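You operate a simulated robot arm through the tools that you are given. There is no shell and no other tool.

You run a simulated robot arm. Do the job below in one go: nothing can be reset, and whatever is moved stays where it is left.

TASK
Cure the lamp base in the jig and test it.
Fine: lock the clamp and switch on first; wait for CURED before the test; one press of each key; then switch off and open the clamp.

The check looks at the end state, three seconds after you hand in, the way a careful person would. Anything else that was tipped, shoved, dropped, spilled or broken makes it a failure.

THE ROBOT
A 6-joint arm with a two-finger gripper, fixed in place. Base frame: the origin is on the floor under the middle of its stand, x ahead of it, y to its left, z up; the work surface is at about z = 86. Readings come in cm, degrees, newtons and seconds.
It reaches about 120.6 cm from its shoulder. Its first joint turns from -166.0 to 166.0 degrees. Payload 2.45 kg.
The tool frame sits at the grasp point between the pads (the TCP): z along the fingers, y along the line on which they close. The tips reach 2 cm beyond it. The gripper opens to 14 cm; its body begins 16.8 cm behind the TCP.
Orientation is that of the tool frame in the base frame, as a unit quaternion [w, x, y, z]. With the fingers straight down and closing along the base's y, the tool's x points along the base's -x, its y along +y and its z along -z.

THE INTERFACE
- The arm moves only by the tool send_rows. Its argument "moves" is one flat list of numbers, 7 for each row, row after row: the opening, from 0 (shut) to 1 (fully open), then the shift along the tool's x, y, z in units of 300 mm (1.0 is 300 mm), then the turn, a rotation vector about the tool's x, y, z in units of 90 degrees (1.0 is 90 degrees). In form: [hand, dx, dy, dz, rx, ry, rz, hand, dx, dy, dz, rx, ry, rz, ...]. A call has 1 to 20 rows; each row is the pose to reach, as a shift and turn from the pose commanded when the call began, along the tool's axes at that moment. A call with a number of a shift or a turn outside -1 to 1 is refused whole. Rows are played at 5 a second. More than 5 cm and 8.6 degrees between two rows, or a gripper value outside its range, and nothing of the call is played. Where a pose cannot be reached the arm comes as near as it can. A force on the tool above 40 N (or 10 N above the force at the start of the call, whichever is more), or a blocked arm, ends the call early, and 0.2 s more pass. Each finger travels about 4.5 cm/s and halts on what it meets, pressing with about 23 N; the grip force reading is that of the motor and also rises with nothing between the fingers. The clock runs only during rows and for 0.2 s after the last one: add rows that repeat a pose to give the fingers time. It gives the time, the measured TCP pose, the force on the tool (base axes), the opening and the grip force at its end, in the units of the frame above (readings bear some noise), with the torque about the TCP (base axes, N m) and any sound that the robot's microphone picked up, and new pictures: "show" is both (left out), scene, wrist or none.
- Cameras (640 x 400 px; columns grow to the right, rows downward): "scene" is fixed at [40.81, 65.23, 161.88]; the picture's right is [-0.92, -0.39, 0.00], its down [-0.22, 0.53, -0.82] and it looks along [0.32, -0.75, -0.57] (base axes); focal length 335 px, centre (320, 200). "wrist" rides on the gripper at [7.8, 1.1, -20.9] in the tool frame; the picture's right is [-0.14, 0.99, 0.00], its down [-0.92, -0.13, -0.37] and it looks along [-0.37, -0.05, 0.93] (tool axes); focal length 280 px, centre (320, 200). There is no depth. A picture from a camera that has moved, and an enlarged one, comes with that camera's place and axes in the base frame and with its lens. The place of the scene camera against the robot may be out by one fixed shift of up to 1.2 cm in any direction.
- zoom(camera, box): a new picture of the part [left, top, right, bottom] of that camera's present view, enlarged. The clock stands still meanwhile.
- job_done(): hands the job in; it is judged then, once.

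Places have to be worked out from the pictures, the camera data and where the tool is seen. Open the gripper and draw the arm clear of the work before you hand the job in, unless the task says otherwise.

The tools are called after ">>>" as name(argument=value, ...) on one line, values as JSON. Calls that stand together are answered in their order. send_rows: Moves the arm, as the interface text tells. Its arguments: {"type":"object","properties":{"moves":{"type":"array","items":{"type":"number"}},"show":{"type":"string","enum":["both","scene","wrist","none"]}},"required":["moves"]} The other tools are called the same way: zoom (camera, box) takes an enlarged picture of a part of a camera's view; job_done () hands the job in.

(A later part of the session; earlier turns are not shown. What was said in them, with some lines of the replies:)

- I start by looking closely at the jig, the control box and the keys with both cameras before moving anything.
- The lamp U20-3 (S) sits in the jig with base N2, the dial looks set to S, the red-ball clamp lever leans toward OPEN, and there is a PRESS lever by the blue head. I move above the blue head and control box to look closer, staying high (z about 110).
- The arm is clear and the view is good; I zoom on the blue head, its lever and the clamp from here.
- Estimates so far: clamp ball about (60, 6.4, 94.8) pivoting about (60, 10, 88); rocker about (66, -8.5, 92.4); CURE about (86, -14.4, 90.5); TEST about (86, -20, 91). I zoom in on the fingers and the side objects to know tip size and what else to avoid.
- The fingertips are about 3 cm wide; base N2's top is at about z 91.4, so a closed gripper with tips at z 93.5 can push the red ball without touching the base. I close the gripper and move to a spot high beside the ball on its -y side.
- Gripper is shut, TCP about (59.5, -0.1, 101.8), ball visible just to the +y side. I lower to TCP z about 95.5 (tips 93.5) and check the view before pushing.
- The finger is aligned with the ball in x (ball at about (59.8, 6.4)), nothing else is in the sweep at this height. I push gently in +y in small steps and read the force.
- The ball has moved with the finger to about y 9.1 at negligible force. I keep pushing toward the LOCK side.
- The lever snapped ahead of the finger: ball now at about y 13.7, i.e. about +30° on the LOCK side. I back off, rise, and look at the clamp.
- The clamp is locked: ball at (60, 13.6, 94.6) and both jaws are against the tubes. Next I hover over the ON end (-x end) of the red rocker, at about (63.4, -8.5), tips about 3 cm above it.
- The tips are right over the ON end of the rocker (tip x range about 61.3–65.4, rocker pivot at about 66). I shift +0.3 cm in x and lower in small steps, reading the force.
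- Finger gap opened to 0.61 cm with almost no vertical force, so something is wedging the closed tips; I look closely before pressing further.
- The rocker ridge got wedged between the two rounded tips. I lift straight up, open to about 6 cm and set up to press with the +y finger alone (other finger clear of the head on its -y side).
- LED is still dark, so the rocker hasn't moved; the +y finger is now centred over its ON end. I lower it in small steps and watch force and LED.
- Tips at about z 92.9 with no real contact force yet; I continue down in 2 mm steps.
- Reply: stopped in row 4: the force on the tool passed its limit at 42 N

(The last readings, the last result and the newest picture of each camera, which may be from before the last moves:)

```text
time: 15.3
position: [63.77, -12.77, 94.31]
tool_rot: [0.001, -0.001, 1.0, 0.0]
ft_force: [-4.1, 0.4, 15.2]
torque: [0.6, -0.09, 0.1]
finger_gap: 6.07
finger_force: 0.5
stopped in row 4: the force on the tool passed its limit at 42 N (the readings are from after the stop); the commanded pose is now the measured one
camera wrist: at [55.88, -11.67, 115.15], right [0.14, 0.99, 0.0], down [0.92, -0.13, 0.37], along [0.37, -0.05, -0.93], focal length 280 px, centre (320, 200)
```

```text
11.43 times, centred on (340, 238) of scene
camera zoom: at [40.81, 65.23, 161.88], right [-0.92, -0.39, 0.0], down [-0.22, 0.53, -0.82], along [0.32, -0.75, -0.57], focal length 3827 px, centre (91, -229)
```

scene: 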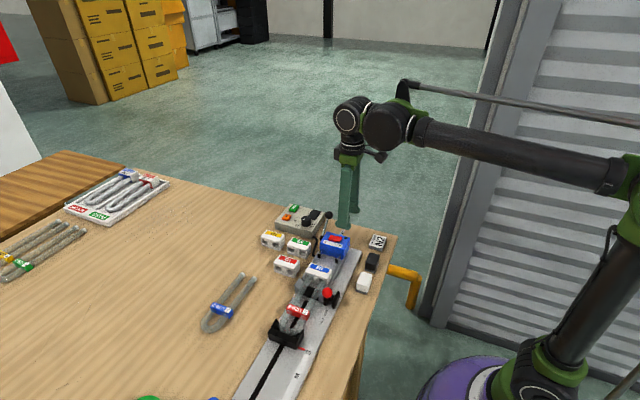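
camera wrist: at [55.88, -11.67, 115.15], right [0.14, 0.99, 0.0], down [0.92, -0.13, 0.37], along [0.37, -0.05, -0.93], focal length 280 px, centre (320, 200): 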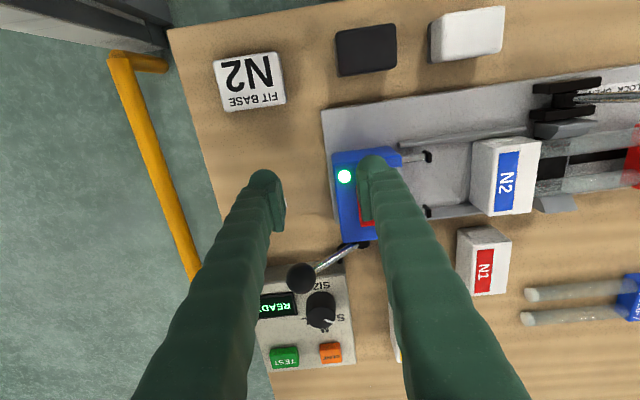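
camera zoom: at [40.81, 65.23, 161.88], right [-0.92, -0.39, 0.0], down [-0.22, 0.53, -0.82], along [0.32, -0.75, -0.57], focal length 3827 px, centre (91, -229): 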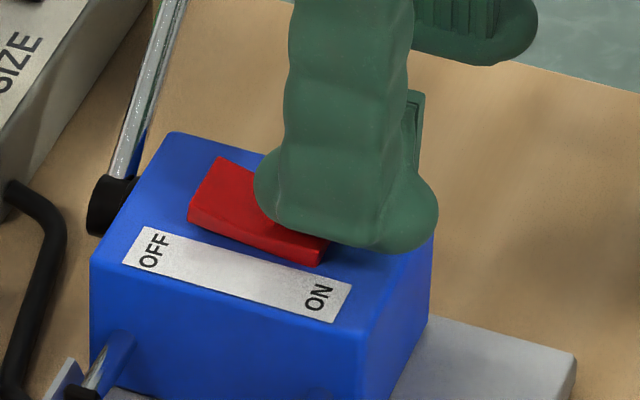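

The LED is lit and the display reads READY, so clamp lock and power are accepted. I lift straight up, open wide, and carry the +y finger over to hover above the CURE key at about (85.6, -14.4), the other finger hanging beyond the table edge.

>>> send_rows(moves=[0.43, 0, 0, -0.1, 0, 0, 0, 0.43, 0, 0, -0.223, 0, 0, 0, 1, -0.1217, -0.0562, -0.223, 0, 0, 0, 1, -0.2433, -0.1123, -0.223, 0, 0, 0, 1, -0.365, -0.1685, -0.223, 0, 0, 0, 1, -0.4867, -0.2247, -0.223, 0, 0, 0, 1, -0.6083, -0.2808, -0.223, 0, 0, 0, 1, -0.73, -0.337, -0.223, 0, 0, 0, 1, -0.73, -0.337, -0.223, 0, 0, 0], show="both")

>>> zoom(camera="scene", box=[260, 180, 370, 257])

>>> zoom(camera="wrist", box=[320, 80, 520, 205])

```text
time: 17.3
position: [85.76, -22.74, 101.06]
tool_rot: [0.001, -0.001, 1.0, 0.0]
ft_force: [0.7, -0.2, 0.1]
torque: [-0.03, 0.01, 0.0]
finger_gap: 13.99
finger_force: 0.0
camera wrist: at [77.91, -21.53, 121.85], right [0.14, 0.99, 0.0], down [0.92, -0.13, 0.37], along [0.37, -0.05, -0.93], focal length 280 px, centre (320, 200)
```

scene: 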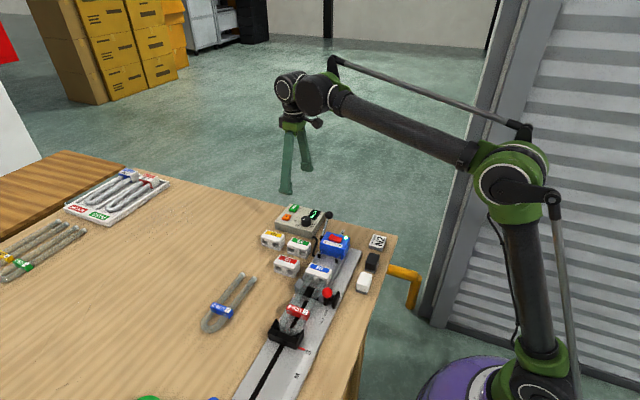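
wrist: 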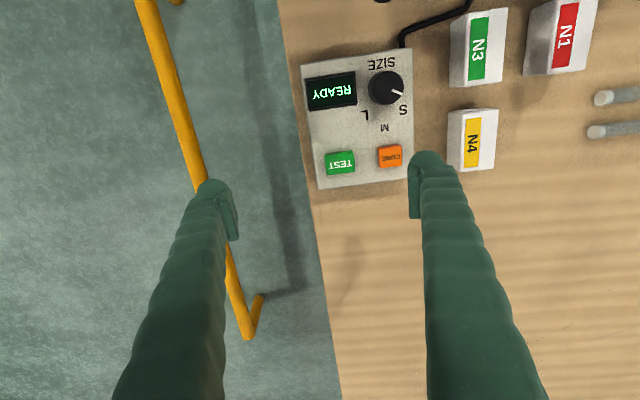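

```text
5.19 times, centred on (315, 218) of scene
camera zoom: at [40.81, 65.23, 161.88], right [-0.92, -0.39, 0.0], down [-0.22, 0.53, -0.82], along [0.32, -0.75, -0.57], focal length 1739 px, centre (346, 104)
```

zoom: 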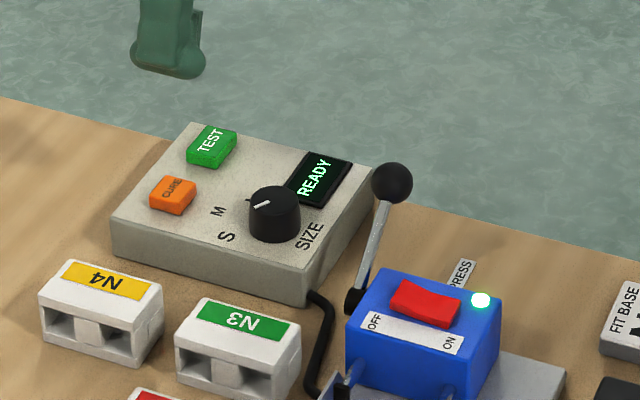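

```text
3.20 times, centred on (420, 142) of wrist
camera zoom: at [77.91, -21.53, 121.85], right [0.14, 0.99, 0.0], down [0.92, -0.13, 0.37], along [0.37, -0.05, -0.93], focal length 897 px, centre (0, 384)
```

zoom: 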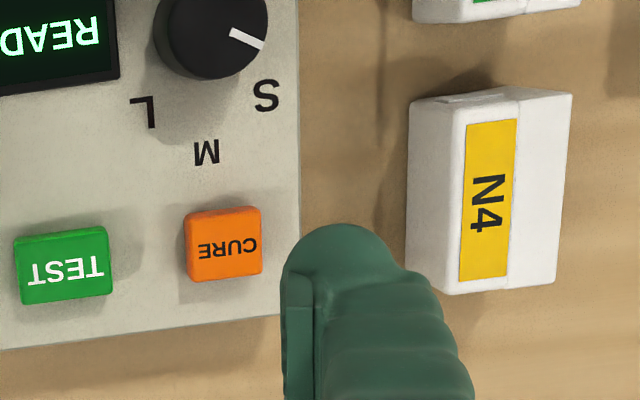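

READY is confirmed on the display; refined keys: CURE (86.1, -14.7), TEST (86.2, -20.4), tops about z 90.4. I shift the finger onto CURE's centre and lower to about 1 cm above it.

>>> send_rows(moves=[1, -0.012, -0.022, 0.06, 0, 0, 0, 1, -0.012, -0.022, 0.16, 0, 0, 0, 1, -0.012, -0.022, 0.24, 0, 0, 0, 1, -0.012, -0.022, 0.25, 0, 0, 0, 1, -0.012, -0.022, 0.25, 0, 0, 0], show="both")

>>> zoom(camera="scene", box=[260, 180, 370, 257])

>>> zoom(camera="wrist", box=[300, 80, 500, 205])

```text
time: 18.5
position: [86.18, -23.44, 93.52]
tool_rot: [0.0, 0.001, 1.0, 0.0]
ft_force: [0.2, 0.2, -0.1]
torque: [-0.03, 0.04, 0.01]
finger_gap: 13.99
finger_force: 0.1
camera wrist: at [78.26, -22.35, 114.28], right [0.14, 0.99, 0.0], down [0.92, -0.13, 0.37], along [0.37, -0.05, -0.93], focal length 280 px, centre (320, 200)
```

scene: 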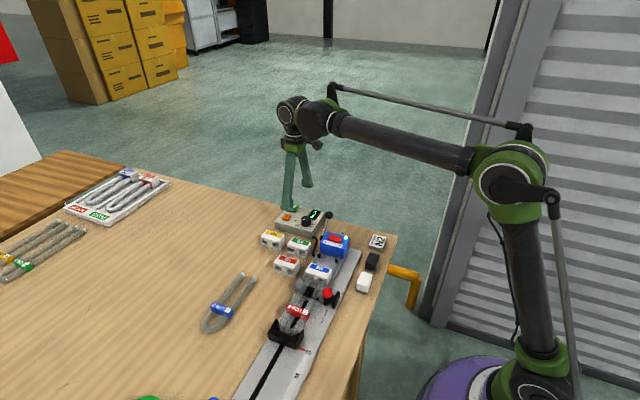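
wrist: 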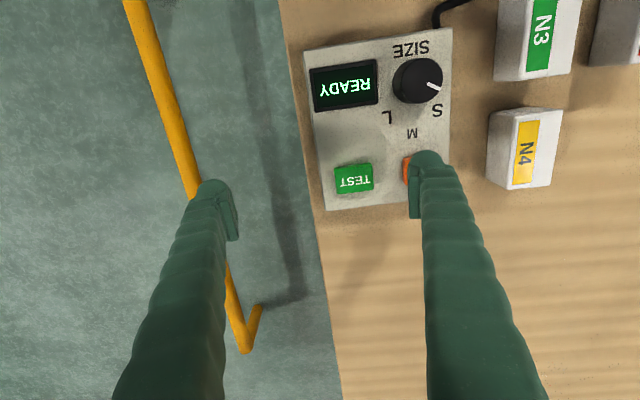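

```text
5.19 times, centred on (315, 218) of scene
camera zoom: at [40.81, 65.23, 161.88], right [-0.92, -0.39, 0.0], down [-0.22, 0.53, -0.82], along [0.32, -0.75, -0.57], focal length 1739 px, centre (346, 104)
```

zoom: 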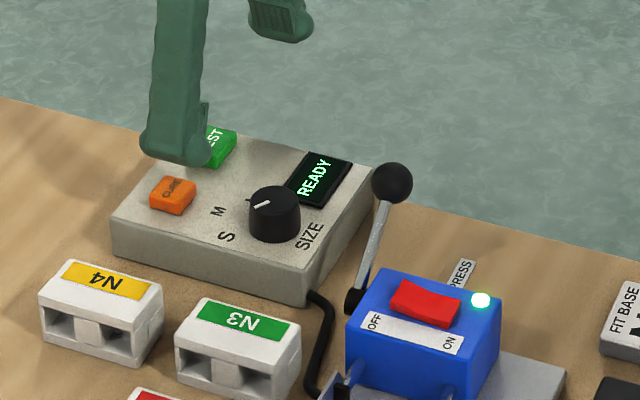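

```text
3.20 times, centred on (400, 142) of wrist
camera zoom: at [78.26, -22.35, 114.28], right [0.14, 0.99, 0.0], down [0.92, -0.13, 0.37], along [0.37, -0.05, -0.93], focal length 897 px, centre (64, 384)
```

zoom: 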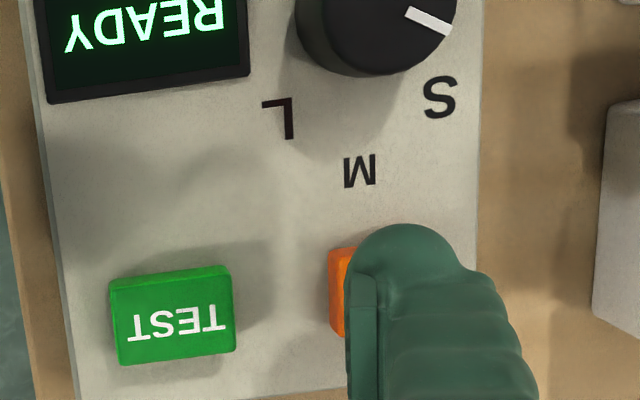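

The scene view shows the tips of the splayed-open fingers sit about 1.5–2 cm higher than closed, so the finger is still about 2.5 cm above the key and its lowest (inner) edge is near the key's -y edge. I shift +0.7 cm in y and go down 2 cm more.

>>> send_rows(moves=[1, 0, 0.023, 0, 0, 0, 0, 1, 0, 0.023, 0.03, 0, 0, 0, 1, 0, 0.023, 0.06, 0, 0, 0, 1, 0, 0.023, 0.06, 0, 0, 0], show="both")

>>> zoom(camera="scene", box=[260, 180, 370, 257])

>>> zoom(camera="wrist", box=[300, 80, 500, 205])

```text
time: 19.5
position: [85.88, -22.88, 91.68]
tool_rot: [0.001, 0.0, 1.0, -0.001]
ft_force: [-0.3, 0.0, -0.2]
torque: [0.05, -0.04, 0.0]
finger_gap: 14.0
finger_force: 0.0
camera wrist: at [78.14, -21.71, 112.44], right [0.14, 0.99, 0.0], down [0.92, -0.13, 0.37], along [0.37, -0.05, -0.93], focal length 280 px, centre (320, 200)
```

scene: 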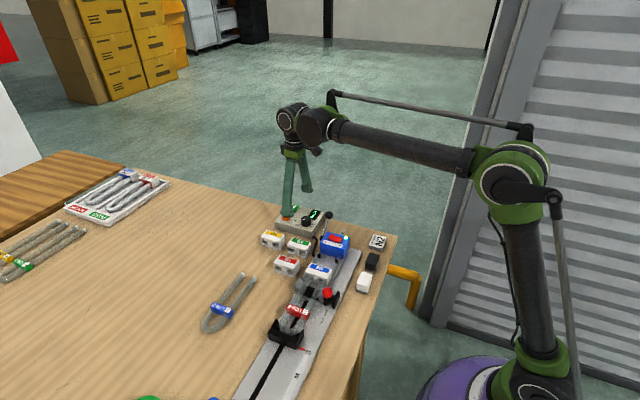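
wrist: 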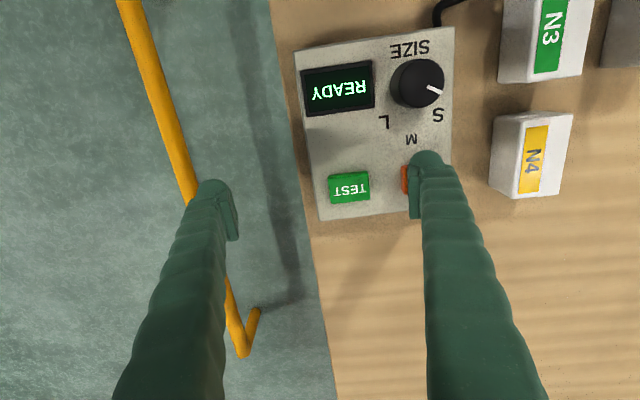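

```text
5.19 times, centred on (315, 218) of scene
camera zoom: at [40.81, 65.23, 161.88], right [-0.92, -0.39, 0.0], down [-0.22, 0.53, -0.82], along [0.32, -0.75, -0.57], focal length 1739 px, centre (346, 104)
```

zoom: 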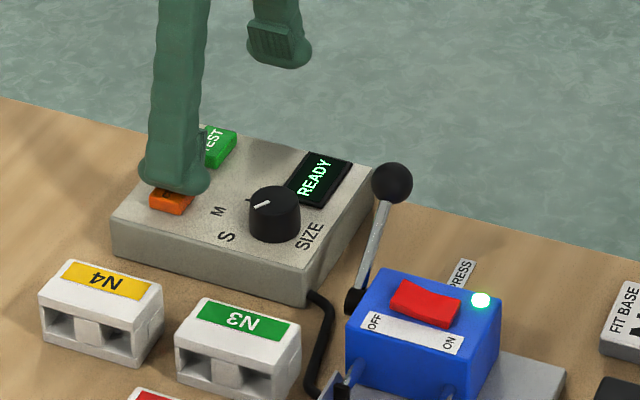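

```text
3.20 times, centred on (400, 142) of wrist
camera zoom: at [78.14, -21.71, 112.44], right [0.14, 0.99, 0.0], down [0.92, -0.13, 0.37], along [0.37, -0.05, -0.93], focal length 897 px, centre (64, 384)
```

zoom: 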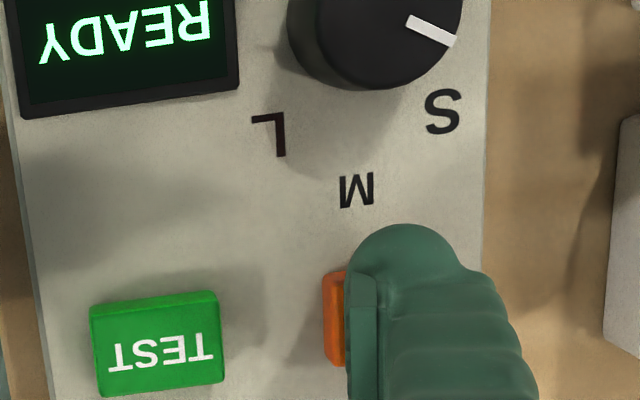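

The finger is now about 1 cm above CURE and centred on it. I press down in small steps; the force limit will stop the call once the key bottoms.

>>> send_rows(moves=[1, 0, 0, 0.01, 0, 0, 0, 1, 0, 0, 0.02, 0, 0, 0, 1, 0, 0, 0.027, 0, 0, 0, 1, 0, 0, 0.033, 0, 0, 0, 1, 0, 0, 0.038, 0, 0, 0], show="wrist")

>>> zoom(camera="scene", box=[260, 180, 370, 257])

```text
time: 20.7
position: [85.87, -22.96, 90.69]
tool_rot: [0.001, 0.0, 1.0, -0.001]
ft_force: [10.8, -7.4, 32.6]
torque: [2.6, -0.11, -0.9]
finger_gap: 14.02
finger_force: 0.1
heard: click
camera wrist: at [78.12, -21.71, 111.37], right [0.14, 0.99, 0.0], down [0.92, -0.13, 0.37], along [0.37, -0.05, -0.93], focal length 280 px, centre (320, 200)
```

wrist: 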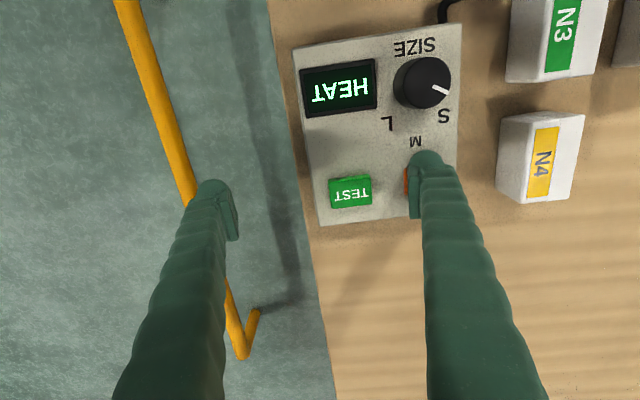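

```text
5.19 times, centred on (315, 218) of scene
camera zoom: at [40.81, 65.23, 161.88], right [-0.92, -0.39, 0.0], down [-0.22, 0.53, -0.82], along [0.32, -0.75, -0.57], focal length 1739 px, centre (346, 104)
```

zoom: 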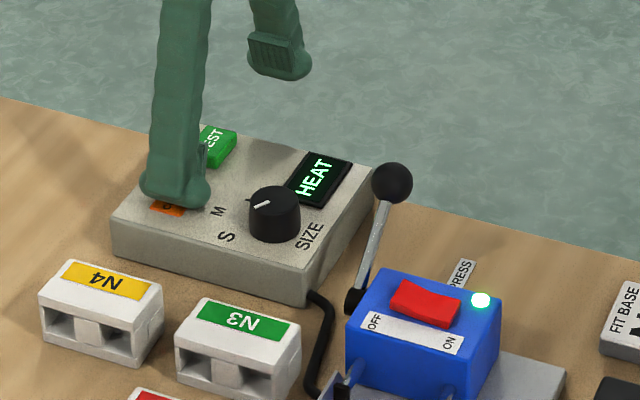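

Click heard and display shows HEAT: CURE has been pressed once. I release straight up, then move the finger sideways to hover 3 cm above TEST while it heats.

>>> send_rows(moves=[1, 0, 0, -0.05, 0, 0, 0, 1, 0, 0, -0.12, 0, 0, 0, 1, 0, 0, -0.12, 0, 0, 0, 1, 0, -0.06, -0.12, 0, 0, 0, 1, -0.005, -0.12, -0.12, 0, 0, 0, 1, -0.01, -0.19, -0.12, 0, 0, 0, 1, -0.01, -0.19, -0.12, 0, 0, 0], show="both")

>>> zoom(camera="wrist", box=[300, 80, 500, 205])

>>> zoom(camera="scene", box=[260, 180, 370, 257])

```text
time: 22.3
position: [86.31, -28.66, 94.23]
tool_rot: [0.0, 0.0, 1.0, 0.0]
ft_force: [-0.4, -0.3, 0.1]
torque: [0.03, 0.0, -0.01]
finger_gap: 13.99
finger_force: 0.0
camera wrist: at [78.41, -27.4, 114.91], right [0.14, 0.99, 0.0], down [0.92, -0.13, 0.37], along [0.37, -0.05, -0.93], focal length 280 px, centre (320, 200)
```

scene: 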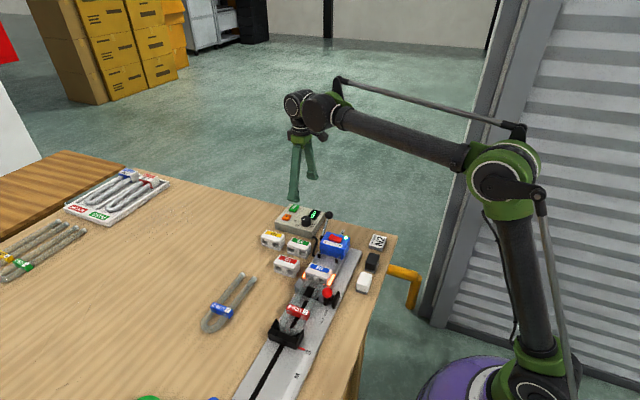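
wrist: 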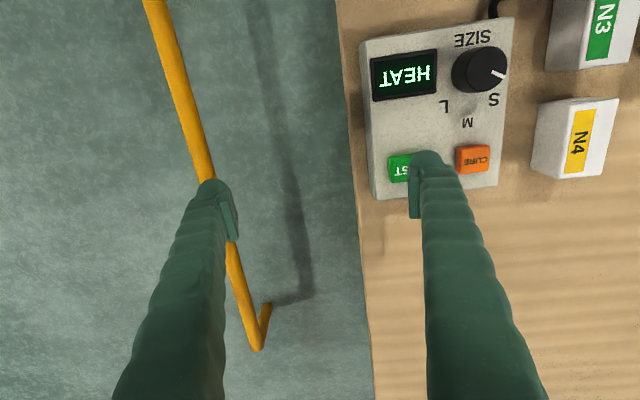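

```text
3.20 times, centred on (400, 142) of wrist
camera zoom: at [78.41, -27.4, 114.91], right [0.14, 0.99, 0.0], down [0.92, -0.13, 0.37], along [0.37, -0.05, -0.93], focal length 897 px, centre (64, 384)
```

zoom: 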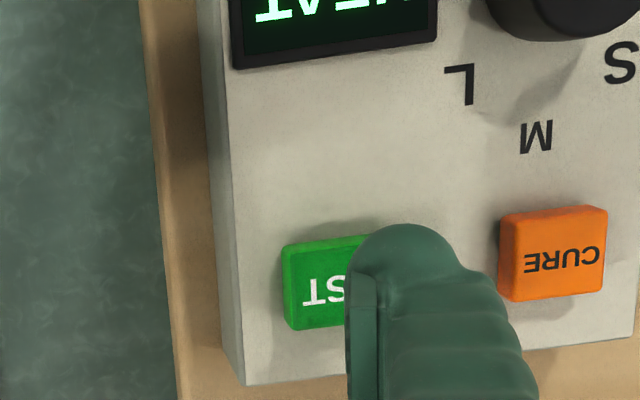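

```text
5.19 times, centred on (315, 218) of scene
camera zoom: at [40.81, 65.23, 161.88], right [-0.92, -0.39, 0.0], down [-0.22, 0.53, -0.82], along [0.32, -0.75, -0.57], focal length 1739 px, centre (346, 104)
```

zoom: 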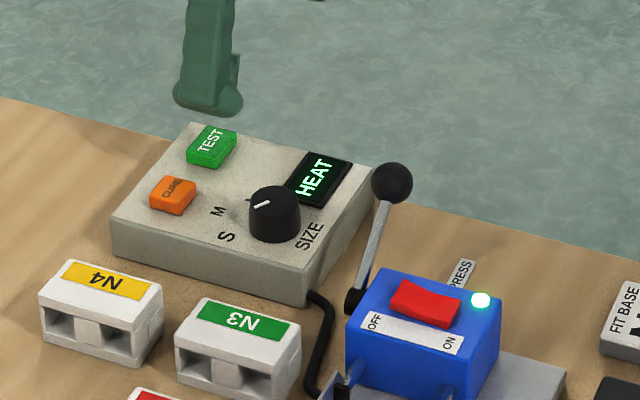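

The jaws glow (heating) and the display shows HEAT. I hold position above TEST and wait.

>>> send_rows(moves=[1, 0, 0, 0, 0, 0, 0, 1, 0, 0, 0, 0, 0, 0, 1, 0, 0, 0, 0, 0, 0, 1, 0, 0, 0, 0, 0, 0, 1, 0, 0, 0, 0, 0, 0, 1, 0, 0, 0, 0, 0, 0, 1, 0, 0, 0, 0, 0, 0, 1, 0, 0, 0, 0, 0, 0, 1, 0, 0, 0, 0, 0, 0, 1, 0, 0, 0, 0, 0, 0, 1, 0, 0, 0, 0, 0, 0, 1, 0, 0, 0, 0, 0, 0, 1, 0, 0, 0, 0, 0, 0, 1, 0, 0, 0, 0, 0, 0, 1, 0, 0, 0, 0, 0, 0, 1, 0, 0, 0, 0, 0, 0, 1, 0, 0, 0, 0, 0, 0, 1, 0, 0, 0, 0, 0, 0, 1, 0, 0, 0, 0, 0, 0, 1, 0, 0, 0, 0, 0, 0], show="both")

```text
time: 26.5
position: [86.12, -28.57, 94.09]
tool_rot: [0.001, 0.0, 1.0, 0.0]
ft_force: [-0.4, -0.3, -0.3]
torque: [-0.01, 0.0, -0.03]
finger_gap: 14.0
finger_force: 0.2
camera wrist: at [78.4, -27.39, 114.9], right [0.14, 0.99, 0.0], down [0.92, -0.13, 0.37], along [0.37, -0.05, -0.93], focal length 280 px, centre (320, 200)
```

scene: 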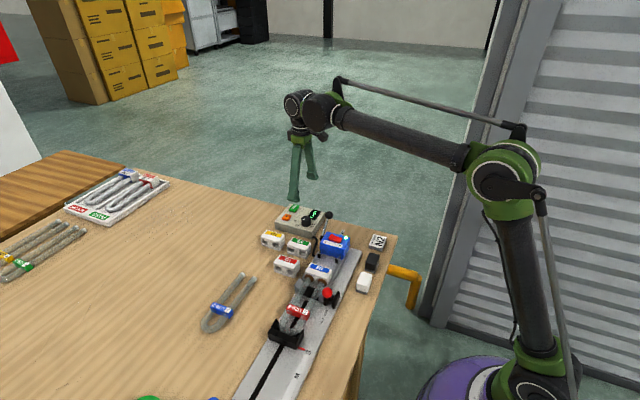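
wrist: 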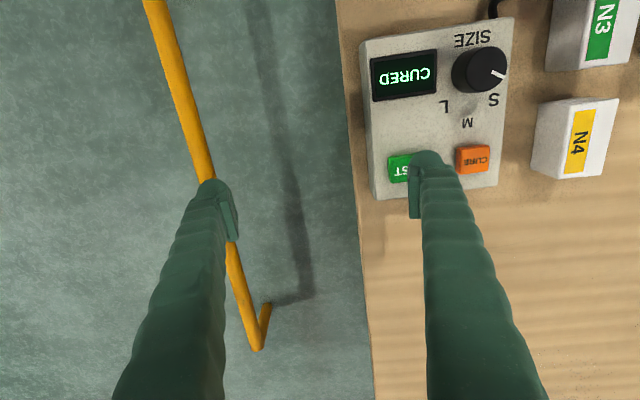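

The display reads CURED. I now press TEST once: down in decreasing steps onto the key.

>>> send_rows(moves=[1, 0, 0, 0.05, 0, 0, 0, 1, 0, 0, 0.08, 0, 0, 0, 1, 0, 0, 0.093, 0, 0, 0, 1, 0, 0, 0.101, 0, 0, 0, 1, 0, 0, 0.108, 0, 0, 0, 1, 0, 0, 0.115, 0, 0, 0], show="both")

```text
time: 27.9
position: [86.13, -28.56, 90.93]
tool_rot: [0.001, -0.001, 1.0, 0.001]
ft_force: [-2.9, -2.3, 22.2]
torque: [1.78, 0.06, 0.06]
finger_gap: 13.99
finger_force: 0.1
heard: click
camera wrist: at [78.4, -27.46, 111.6], right [0.14, 0.99, 0.0], down [0.92, -0.13, 0.37], along [0.37, -0.05, -0.93], focal length 280 px, centre (320, 200)
```

scene: 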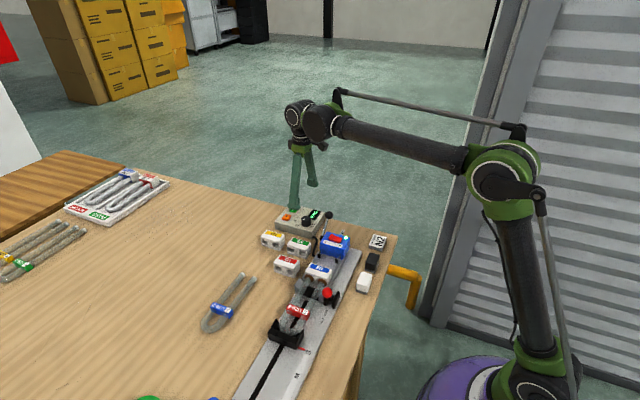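
wrist: 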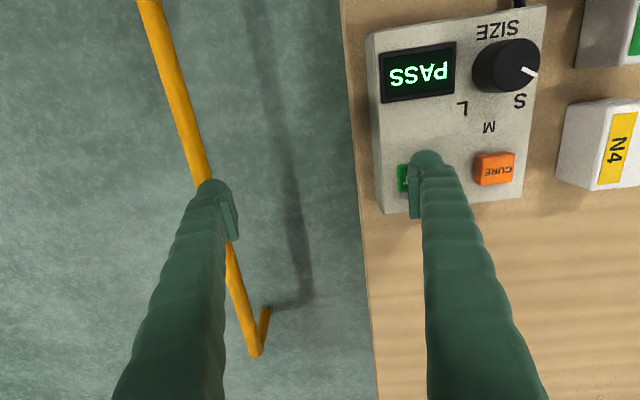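

PASS is shown after one click. I lift off TEST, rise to a safe height, and carry the gripper (narrowed to about 4 cm) to hover over the OFF end of the rocker, using the -y finger so the lever ball stays clear.

>>> send_rows(moves=[1, 0, 0, -0.1, 0, 0, 0, 1, 0, 0, -0.22, 0, 0, 0, 1, 0, 0, -0.37, 0, 0, 0, 0.286, 0.0833, 0.1121, -0.37, 0, 0, 0, 0.286, 0.1666, 0.2243, -0.37, 0, 0, 0, 0.286, 0.2499, 0.3364, -0.37, 0, 0, 0, 0.286, 0.3331, 0.4486, -0.37, 0, 0, 0, 0.286, 0.4164, 0.5607, -0.37, 0, 0, 0, 0.286, 0.4997, 0.6729, -0.37, 0, 0, 0, 0.286, 0.583, 0.785, -0.37, 0, 0, 0, 0.286, 0.583, 0.785, -0.37, 0, 0, 0, 0.286, 0.583, 0.785, -0.37, 0, 0, 0], show="both")

>>> zoom(camera="wrist", box=[220, 100, 420, 225])

>>> zoom(camera="scene", box=[270, 180, 380, 257])

```text
time: 30.5
position: [68.85, -5.2, 101.9]
tool_rot: [0.001, -0.001, 1.0, -0.001]
ft_force: [0.4, -0.1, 0.0]
torque: [-0.02, -0.03, 0.01]
finger_gap: 4.01
finger_force: 0.1
camera wrist: at [61.03, -4.01, 122.59], right [0.14, 0.99, 0.0], down [0.92, -0.13, 0.37], along [0.37, -0.05, -0.93], focal length 280 px, centre (320, 200)
```

scene: 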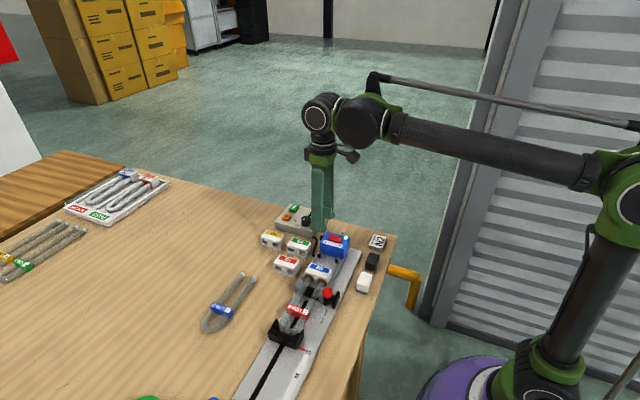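
wrist: 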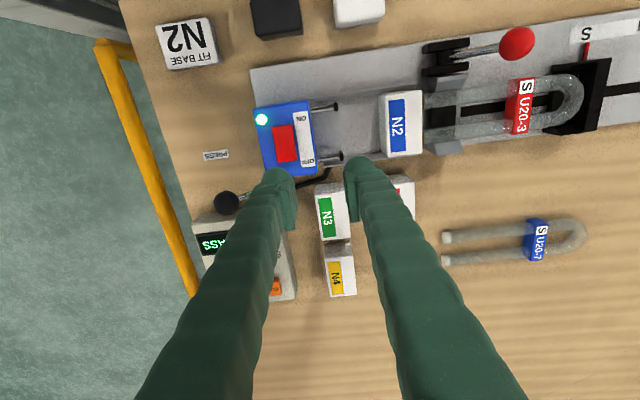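

```text
3.20 times, centred on (320, 162) of wrist
camera zoom: at [61.03, -4.01, 122.59], right [0.14, 0.99, 0.0], down [0.92, -0.13, 0.37], along [0.37, -0.05, -0.93], focal length 897 px, centre (320, 320)
```

zoom: 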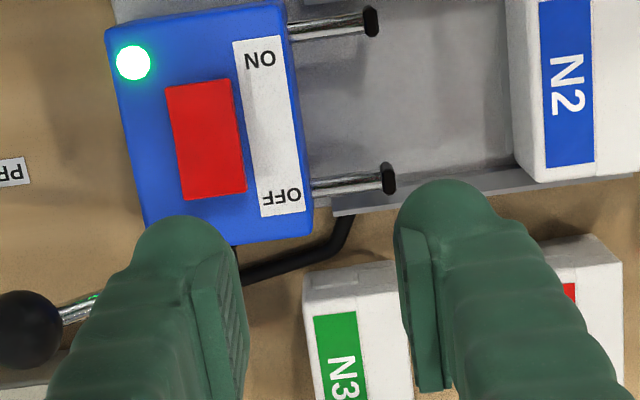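

```text
5.19 times, centred on (325, 218) of scene
camera zoom: at [40.81, 65.23, 161.88], right [-0.92, -0.39, 0.0], down [-0.22, 0.53, -0.82], along [0.32, -0.75, -0.57], focal length 1739 px, centre (294, 104)
```

zoom: 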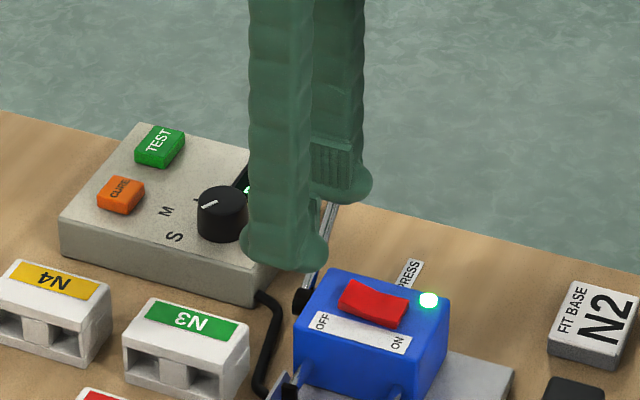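

The rocker is seen at (66.05, -8.46) with its raised OFF end at x about 67.9, and the -y finger is just above it. I nudge 3 mm in -x and 4 mm in +y to stay clear of the press lever's shaft and lower to just above the rocker.

>>> send_rows(moves=[0.286, 0.01, 0.0133, 0.05, 0, 0, 0, 0.286, 0.01, 0.0133, 0.13, 0, 0, 0, 0.286, 0.01, 0.0133, 0.19, 0, 0, 0, 0.286, 0.01, 0.0133, 0.215, 0, 0, 0, 0.286, 0.01, 0.0133, 0.215, 0, 0, 0], show="both")

>>> zoom(camera="scene", box=[290, 200, 380, 263])

>>> zoom(camera="wrist", box=[220, 100, 420, 225])

```text
time: 31.7
position: [68.46, -4.84, 95.21]
tool_rot: [0.001, 0.0, 1.0, 0.0]
ft_force: [-0.1, 0.5, -0.8]
torque: [-0.01, -0.01, 0.01]
finger_gap: 4.01
finger_force: 0.0
camera wrist: at [60.66, -3.55, 116.04], right [0.14, 0.99, 0.0], down [0.92, -0.13, 0.37], along [0.37, -0.05, -0.93], focal length 280 px, centre (320, 200)
```

scene: 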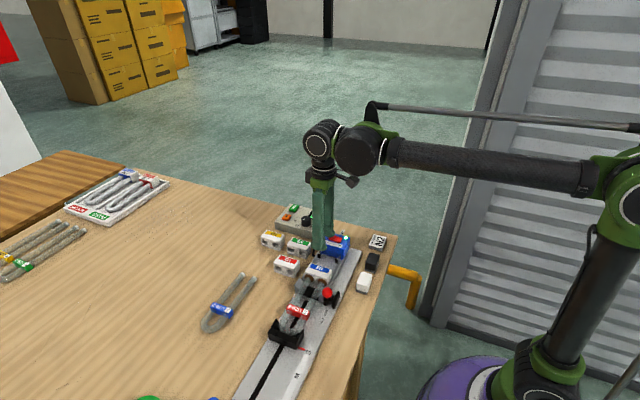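
wrist: 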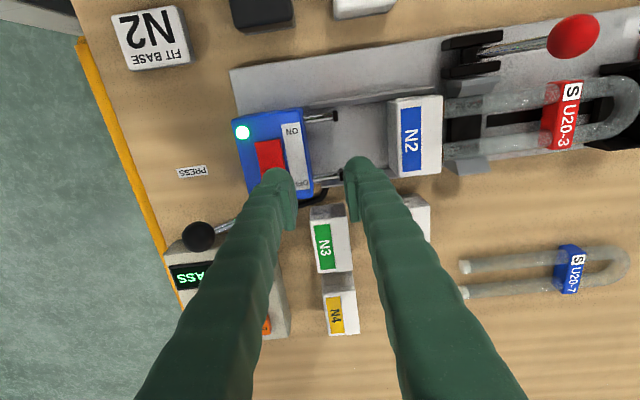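

```text
6.35 times, centred on (335, 232) of scene
camera zoom: at [40.81, 65.23, 161.88], right [-0.92, -0.39, 0.0], down [-0.22, 0.53, -0.82], along [0.32, -0.75, -0.57], focal length 2126 px, centre (225, -0)
```

zoom: 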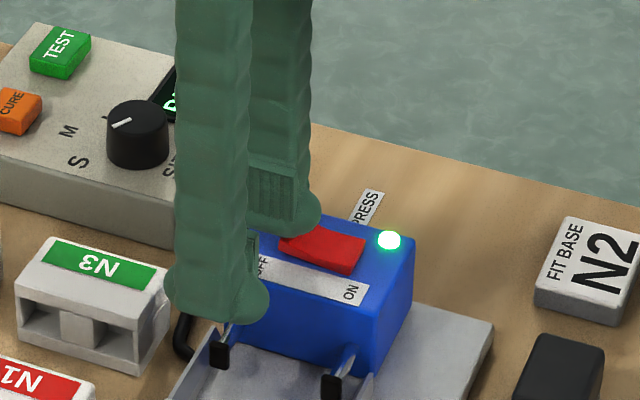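

```text
3.20 times, centred on (320, 162) of wrist
camera zoom: at [60.66, -3.55, 116.04], right [0.14, 0.99, 0.0], down [0.92, -0.13, 0.37], along [0.37, -0.05, -0.93], focal length 897 px, centre (320, 320)
```

zoom: 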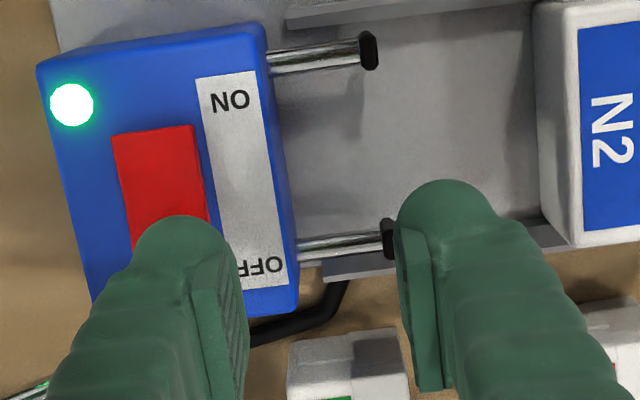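

The foot is over the OFF end with everything else clear (rod tip top about z 90). I press down in 1.5 mm steps until it flips.

>>> send_rows(moves=[0.286, 0, 0, 0.01, 0, 0, 0, 0.286, 0, 0, 0.015, 0, 0, 0, 0.286, 0, 0, 0.02, 0, 0, 0, 0.286, 0, 0, 0.025, 0, 0, 0, 0.286, 0, 0, 0.03, 0, 0, 0], show="both")

```text
time: 32.9
position: [68.52, -4.66, 94.43]
tool_rot: [0.001, 0.0, 1.0, 0.001]
ft_force: [-0.1, 0.1, 0.7]
torque: [-0.02, -0.02, 0.0]
finger_gap: 4.02
finger_force: 0.1
camera wrist: at [60.69, -3.55, 115.25], right [0.14, 0.99, 0.0], down [0.92, -0.13, 0.37], along [0.37, -0.05, -0.93], focal length 280 px, centre (320, 200)
```

scene: 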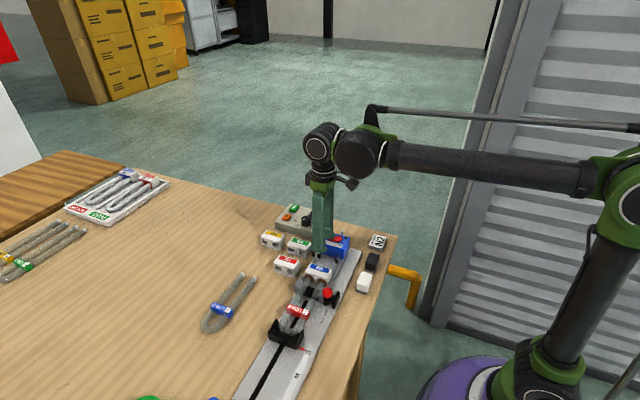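
wrist: 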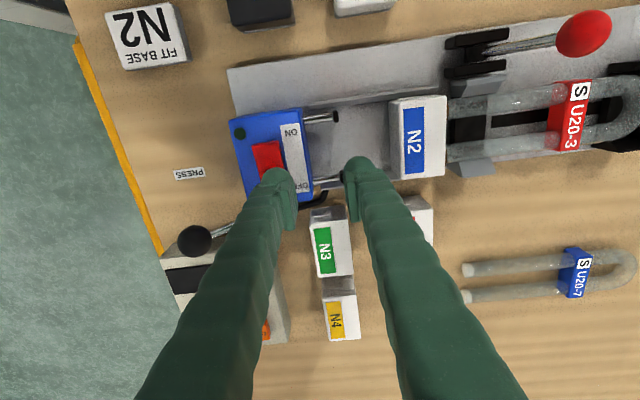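

The LED and display are dark: it is switched off. I lift, close the gripper and travel high over to the +y side of the clamp's red ball, at about (59.7, 19.8).

>>> send_rows(moves=[0.286, 0, 0, -0.1, 0, 0, 0, 0.286, 0, 0, -0.2, 0, 0, 0, 0.286, 0, 0, -0.287, 0, 0, 0, 0, 0.0488, 0.1362, -0.287, 0, 0, 0, 0, 0.0977, 0.2723, -0.287, 0, 0, 0, 0, 0.1465, 0.4085, -0.287, 0, 0, 0, 0, 0.1953, 0.5447, -0.287, 0, 0, 0, 0, 0.2442, 0.6808, -0.287, 0, 0, 0, 0, 0.293, 0.817, -0.287, 0, 0, 0, 0, 0.293, 0.817, -0.287, 0, 0, 0], show="both")

>>> zoom(camera="scene", box=[260, 210, 390, 301])

>>> zoom(camera="wrist", box=[180, 110, 380, 235])

```text
time: 35.1
position: [60.17, 19.7, 102.98]
tool_rot: [0.0, 0.0, 1.0, 0.0]
ft_force: [-0.5, 0.8, 0.1]
torque: [-0.01, 0.01, 0.0]
finger_gap: 0.0
finger_force: 22.9
camera wrist: at [52.3, 20.93, 123.79], right [0.14, 0.99, 0.0], down [0.92, -0.13, 0.37], along [0.37, -0.05, -0.93], focal length 280 px, centre (320, 200)
```

scene: 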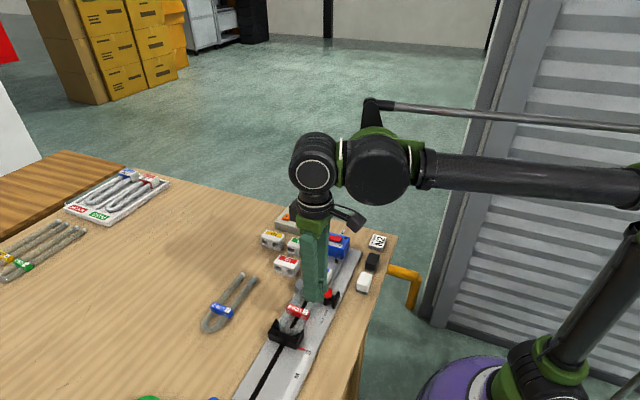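
wrist: 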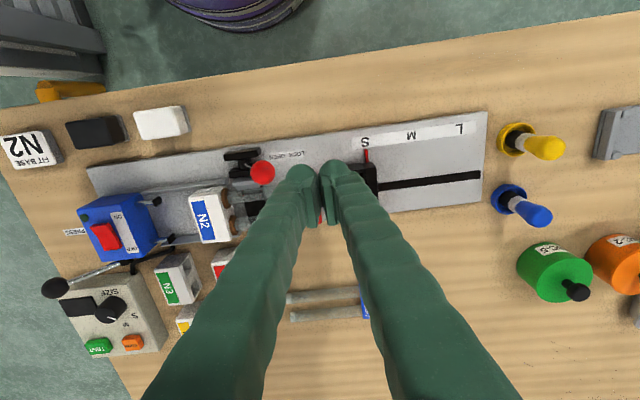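

```text
4.40 times, centred on (325, 256) of scene
camera zoom: at [40.81, 65.23, 161.88], right [-0.92, -0.39, 0.0], down [-0.22, 0.53, -0.82], along [0.32, -0.75, -0.57], focal length 1472 px, centre (298, -44)
```

zoom: 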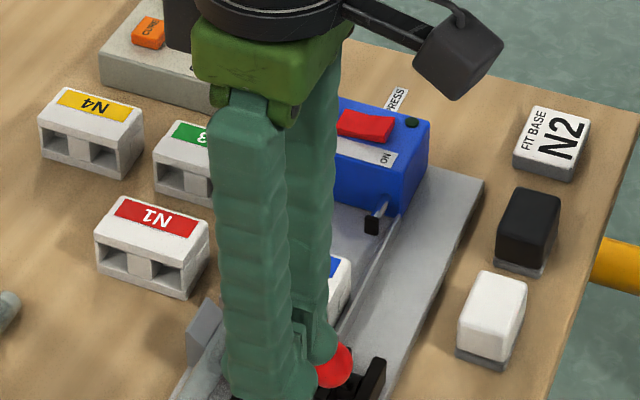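

```text
3.20 times, centred on (280, 172) of wrist
camera zoom: at [52.3, 20.93, 123.79], right [0.14, 0.99, 0.0], down [0.92, -0.13, 0.37], along [0.37, -0.05, -0.93], focal length 897 px, centre (448, 288)
```

zoom: 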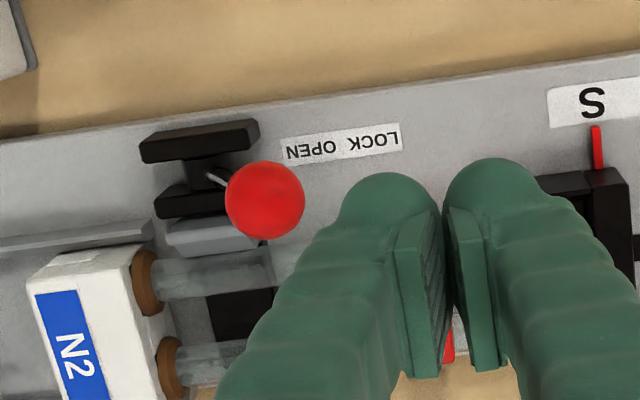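

Brown cured rings now show at the base mouth, and the ball is at (59.9, 13.7), with 1.5+ cm clearance from the finger. I lower to TCP z about 95.6 on the ball's +y side.

>>> send_rows(moves=[0, 0.01, 0, 0.08, 0, 0, 0, 0, 0.01, 0, 0.16, 0, 0, 0, 0, 0.01, 0, 0.243, 0, 0, 0, 0, 0.01, 0, 0.243, 0, 0, 0], show="wrist")

>>> zoom(camera="wrist", box=[180, 110, 380, 235])

>>> zoom(camera="scene", box=[260, 240, 390, 331])

```text
time: 36.1
position: [59.66, 20.02, 95.85]
tool_rot: [0.0, 0.001, 1.0, 0.0]
ft_force: [-0.2, 0.0, -0.1]
torque: [-0.03, -0.03, 0.03]
finger_gap: 0.01
finger_force: 23.2
camera wrist: at [51.78, 21.1, 116.5], right [0.14, 0.99, 0.0], down [0.92, -0.13, 0.37], along [0.37, -0.05, -0.93], focal length 280 px, centre (320, 200)
```

wrist: 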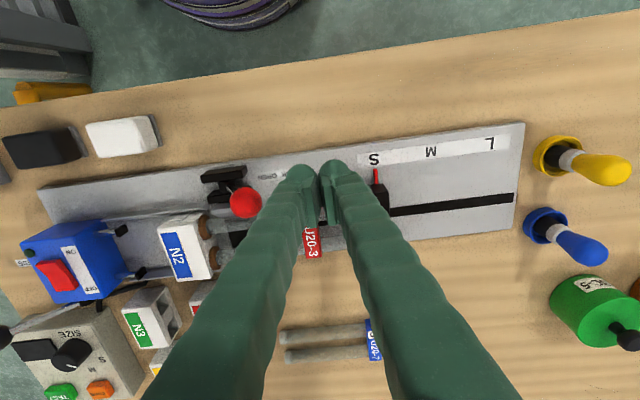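

```text
3.20 times, centred on (280, 172) of wrist
camera zoom: at [51.78, 21.1, 116.5], right [0.14, 0.99, 0.0], down [0.92, -0.13, 0.37], along [0.37, -0.05, -0.93], focal length 897 px, centre (448, 288)
```

zoom: 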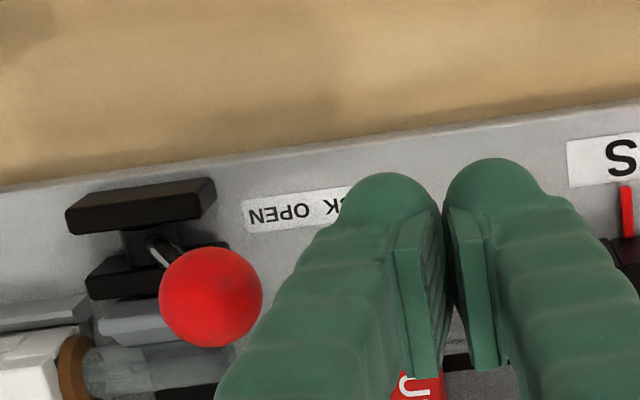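

```text
4.40 times, centred on (325, 286) of scene
camera zoom: at [40.81, 65.23, 161.88], right [-0.92, -0.39, 0.0], down [-0.22, 0.53, -0.82], along [0.32, -0.75, -0.57], focal length 1472 px, centre (298, -176)
```

zoom: 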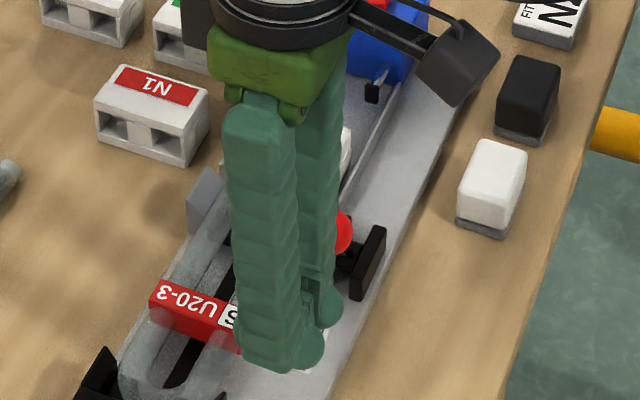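

Clear on all sides; I push the ball gently toward -y (OPEN) in small steps.

>>> send_rows(moves=[0, 0, -0.03, 0, 0, 0, 0, 0, 0, -0.06, 0, 0, 0, 0, 0, 0, -0.09, 0, 0, 0, 0, 0, 0, -0.12, 0, 0, 0, 0, 0, 0, -0.15, 0, 0, 0, 0, 0, 0, -0.15, 0, 0, 0, 0], show="wrist")

>>> zoom(camera="scene", box=[260, 220, 390, 311])

```text
time: 37.5
position: [59.31, 15.36, 95.69]
tool_rot: [0.001, -0.001, 1.0, 0.0]
ft_force: [-0.1, 0.3, 0.0]
torque: [0.0, 0.01, -0.03]
finger_gap: 0.0
finger_force: 22.8
camera wrist: at [51.54, 16.6, 116.47], right [0.14, 0.99, 0.0], down [0.92, -0.13, 0.37], along [0.37, -0.05, -0.93], focal length 280 px, centre (320, 200)
```

wrist: 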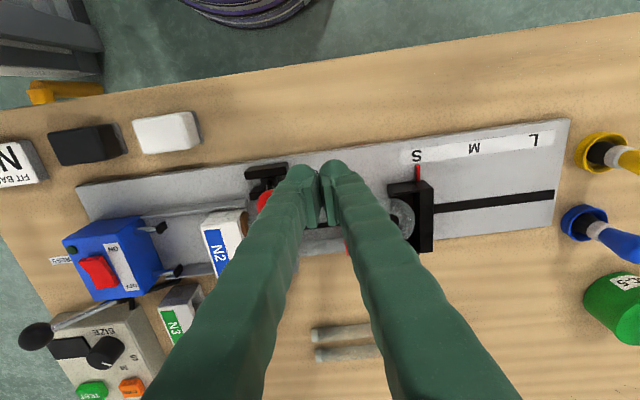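

```text
4.40 times, centred on (325, 266) of scene
camera zoom: at [40.81, 65.23, 161.88], right [-0.92, -0.39, 0.0], down [-0.22, 0.53, -0.82], along [0.32, -0.75, -0.57], focal length 1472 px, centre (298, -88)
```

zoom: 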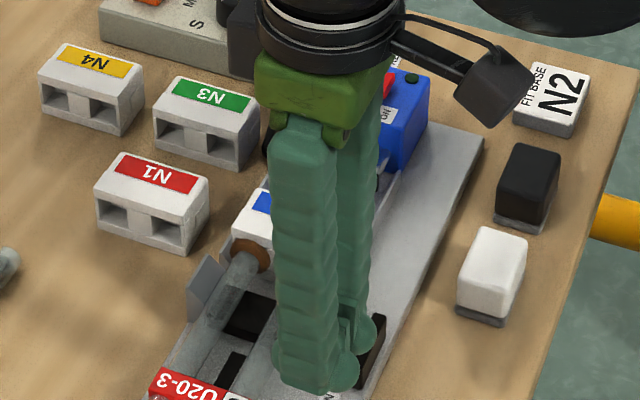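

The ball follows to about y 11 with negligible force; I continue past centre.

>>> send_rows(moves=[0, 0, -0.03, 0, 0, 0, 0, 0, 0, -0.06, 0, 0, 0, 0, 0, 0, -0.09, 0, 0, 0, 0, 0, 0, -0.11, 0, 0, 0, 0, 0, 0, -0.11, 0, 0, 0, 0], show="wrist")

>>> zoom(camera="wrist", box=[180, 110, 380, 235])

```text
time: 38.7
position: [59.35, 12.07, 95.74]
tool_rot: [0.001, 0.0, 1.0, 0.0]
ft_force: [0.0, 0.0, 0.6]
torque: [-0.01, -0.01, 0.0]
finger_gap: 0.01
finger_force: 22.8
camera wrist: at [51.4, 13.2, 116.52], right [0.14, 0.99, 0.0], down [0.92, -0.13, 0.37], along [0.37, -0.05, -0.93], focal length 280 px, centre (320, 200)
```

wrist: 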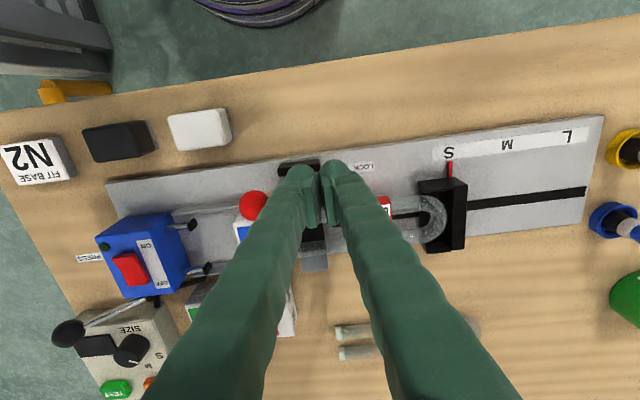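

```text
3.20 times, centred on (280, 172) of wrist
camera zoom: at [51.4, 13.2, 116.52], right [0.14, 0.99, 0.0], down [0.92, -0.13, 0.37], along [0.37, -0.05, -0.93], focal length 897 px, centre (448, 288)
```

zoom: 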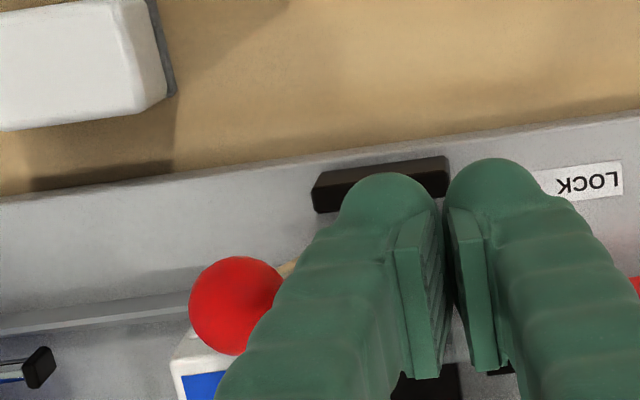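

The ball snapped back to (59.8, 6.5), the original OPEN position. I back off in +y, rise high, and then open the gripper while drawing back from the bench.

>>> send_rows(moves=[0, 0, 0.05, 0, 0, 0, 0, 0, 0, 0.06, -0.13, 0, 0, 0, 0, 0, 0.06, -0.28, 0, 0, 0, 0, 0, 0.06, -0.43, 0, 0, 0, 0, 0, 0, -0.56, 0, 0, 0, 0, 0.1, -0.1, -0.6, 0, 0, 0, 0.3, 0.2, -0.2, -0.66, 0, 0, 0, 0.6, 0.3, -0.3, -0.72, 0, 0, 0, 1, 0.38, -0.4, -0.8, 0, 0, 0, 1, 0.4, -0.5, -0.85, 0, 0, 0, 1, 0.4, -0.5, -0.85, 0, 0, 0, 1, 0.4, -0.5, -0.85, 0, 0, 0, 1, 0.4, -0.5, -0.85, 0, 0, 0], show="both")

>>> zoom(camera="scene", box=[240, 190, 400, 302])

>>> zoom(camera="scene", box=[200, 250, 380, 376])

>>> zoom(camera="wrist", box=[220, 160, 540, 360])

```text
time: 41.5
position: [47.52, -2.76, 121.23]
tool_rot: [0.0, 0.0, 1.0, 0.0]
ft_force: [0.3, 0.5, -0.1]
torque: [0.02, -0.03, 0.0]
finger_gap: 13.89
finger_force: 0.2
camera wrist: at [39.71, -1.56, 141.99], right [0.14, 0.99, 0.0], down [0.92, -0.13, 0.37], along [0.37, -0.05, -0.93], focal length 280 px, centre (320, 200)
```

scene: 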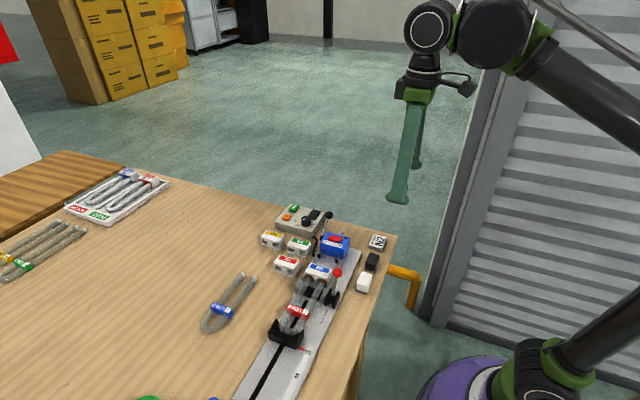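
wrist: 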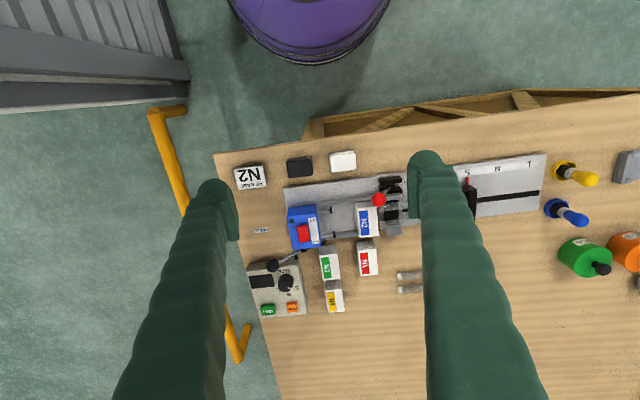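

```text
3.57 times, centred on (320, 246) of scene
camera zoom: at [40.81, 65.23, 161.88], right [-0.92, -0.39, 0.0], down [-0.22, 0.53, -0.82], along [0.32, -0.75, -0.57], focal length 1196 px, centre (320, 36)
```

zoom: 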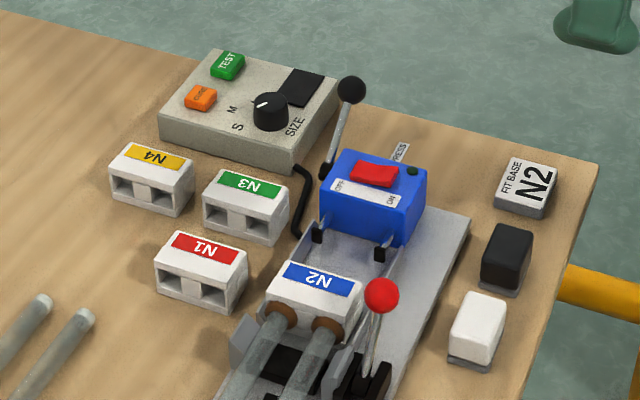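

```text
3.17 times, centred on (290, 313) of scene
camera zoom: at [40.81, 65.23, 161.88], right [-0.92, -0.39, 0.0], down [-0.22, 0.53, -0.82], along [0.32, -0.75, -0.57], focal length 1063 px, centre (415, -159)
```

zoom: 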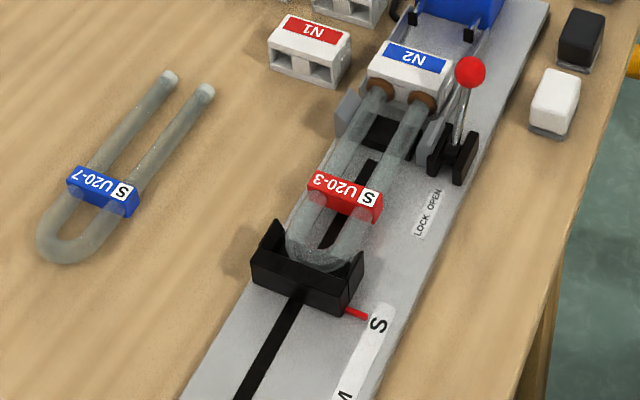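

```text
2.00 times, centred on (380, 260) of wrist
camera zoom: at [39.71, -1.56, 141.99], right [0.14, 0.99, 0.0], down [0.92, -0.13, 0.37], along [0.37, -0.05, -0.93], focal length 561 px, centre (200, 80)
```

zoom: 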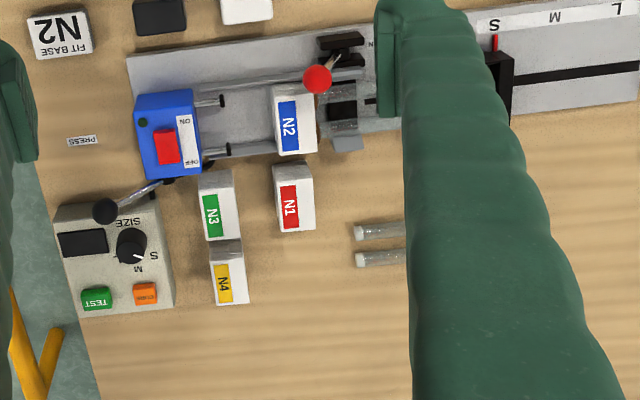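

The final views show the clamp lever at OPEN, rocker OFF with LED and display dark, cured rings on base N2 (PASS was shown), dial and all other items unmoved. The gripper is open and the arm is clear, so I hand in the job.

>>> job_done()

```text
The job is handed in.
```

The lamp base in the jig (N2 on lamp U20-3) is cured, and the test showed PASS. I handed the job in after that.

- **Order:** I locked the clamp and switched on, and the display read READY. I pressed CURE once, waited for CURED, then pressed TEST once.
- **End state:** The switch is off, with the light and display dark, and the clamp lever is back at OPEN. The gripper is open and the arm is clear of the bench.
- **Press lever:** I did not use the lever marked PRESS. The base was already on the tubes, and the display went to READY without it.
- **First try at the switch:** My first attempt used the closed fingertips, and the switch got caught between them. I backed off and pressed with one finger instead. When the switch flipped on, the push briefly reached 42 N, just over the 40 N limit, and the arm stopped itself.

In the final pictures, nothing else on the bench looked moved.
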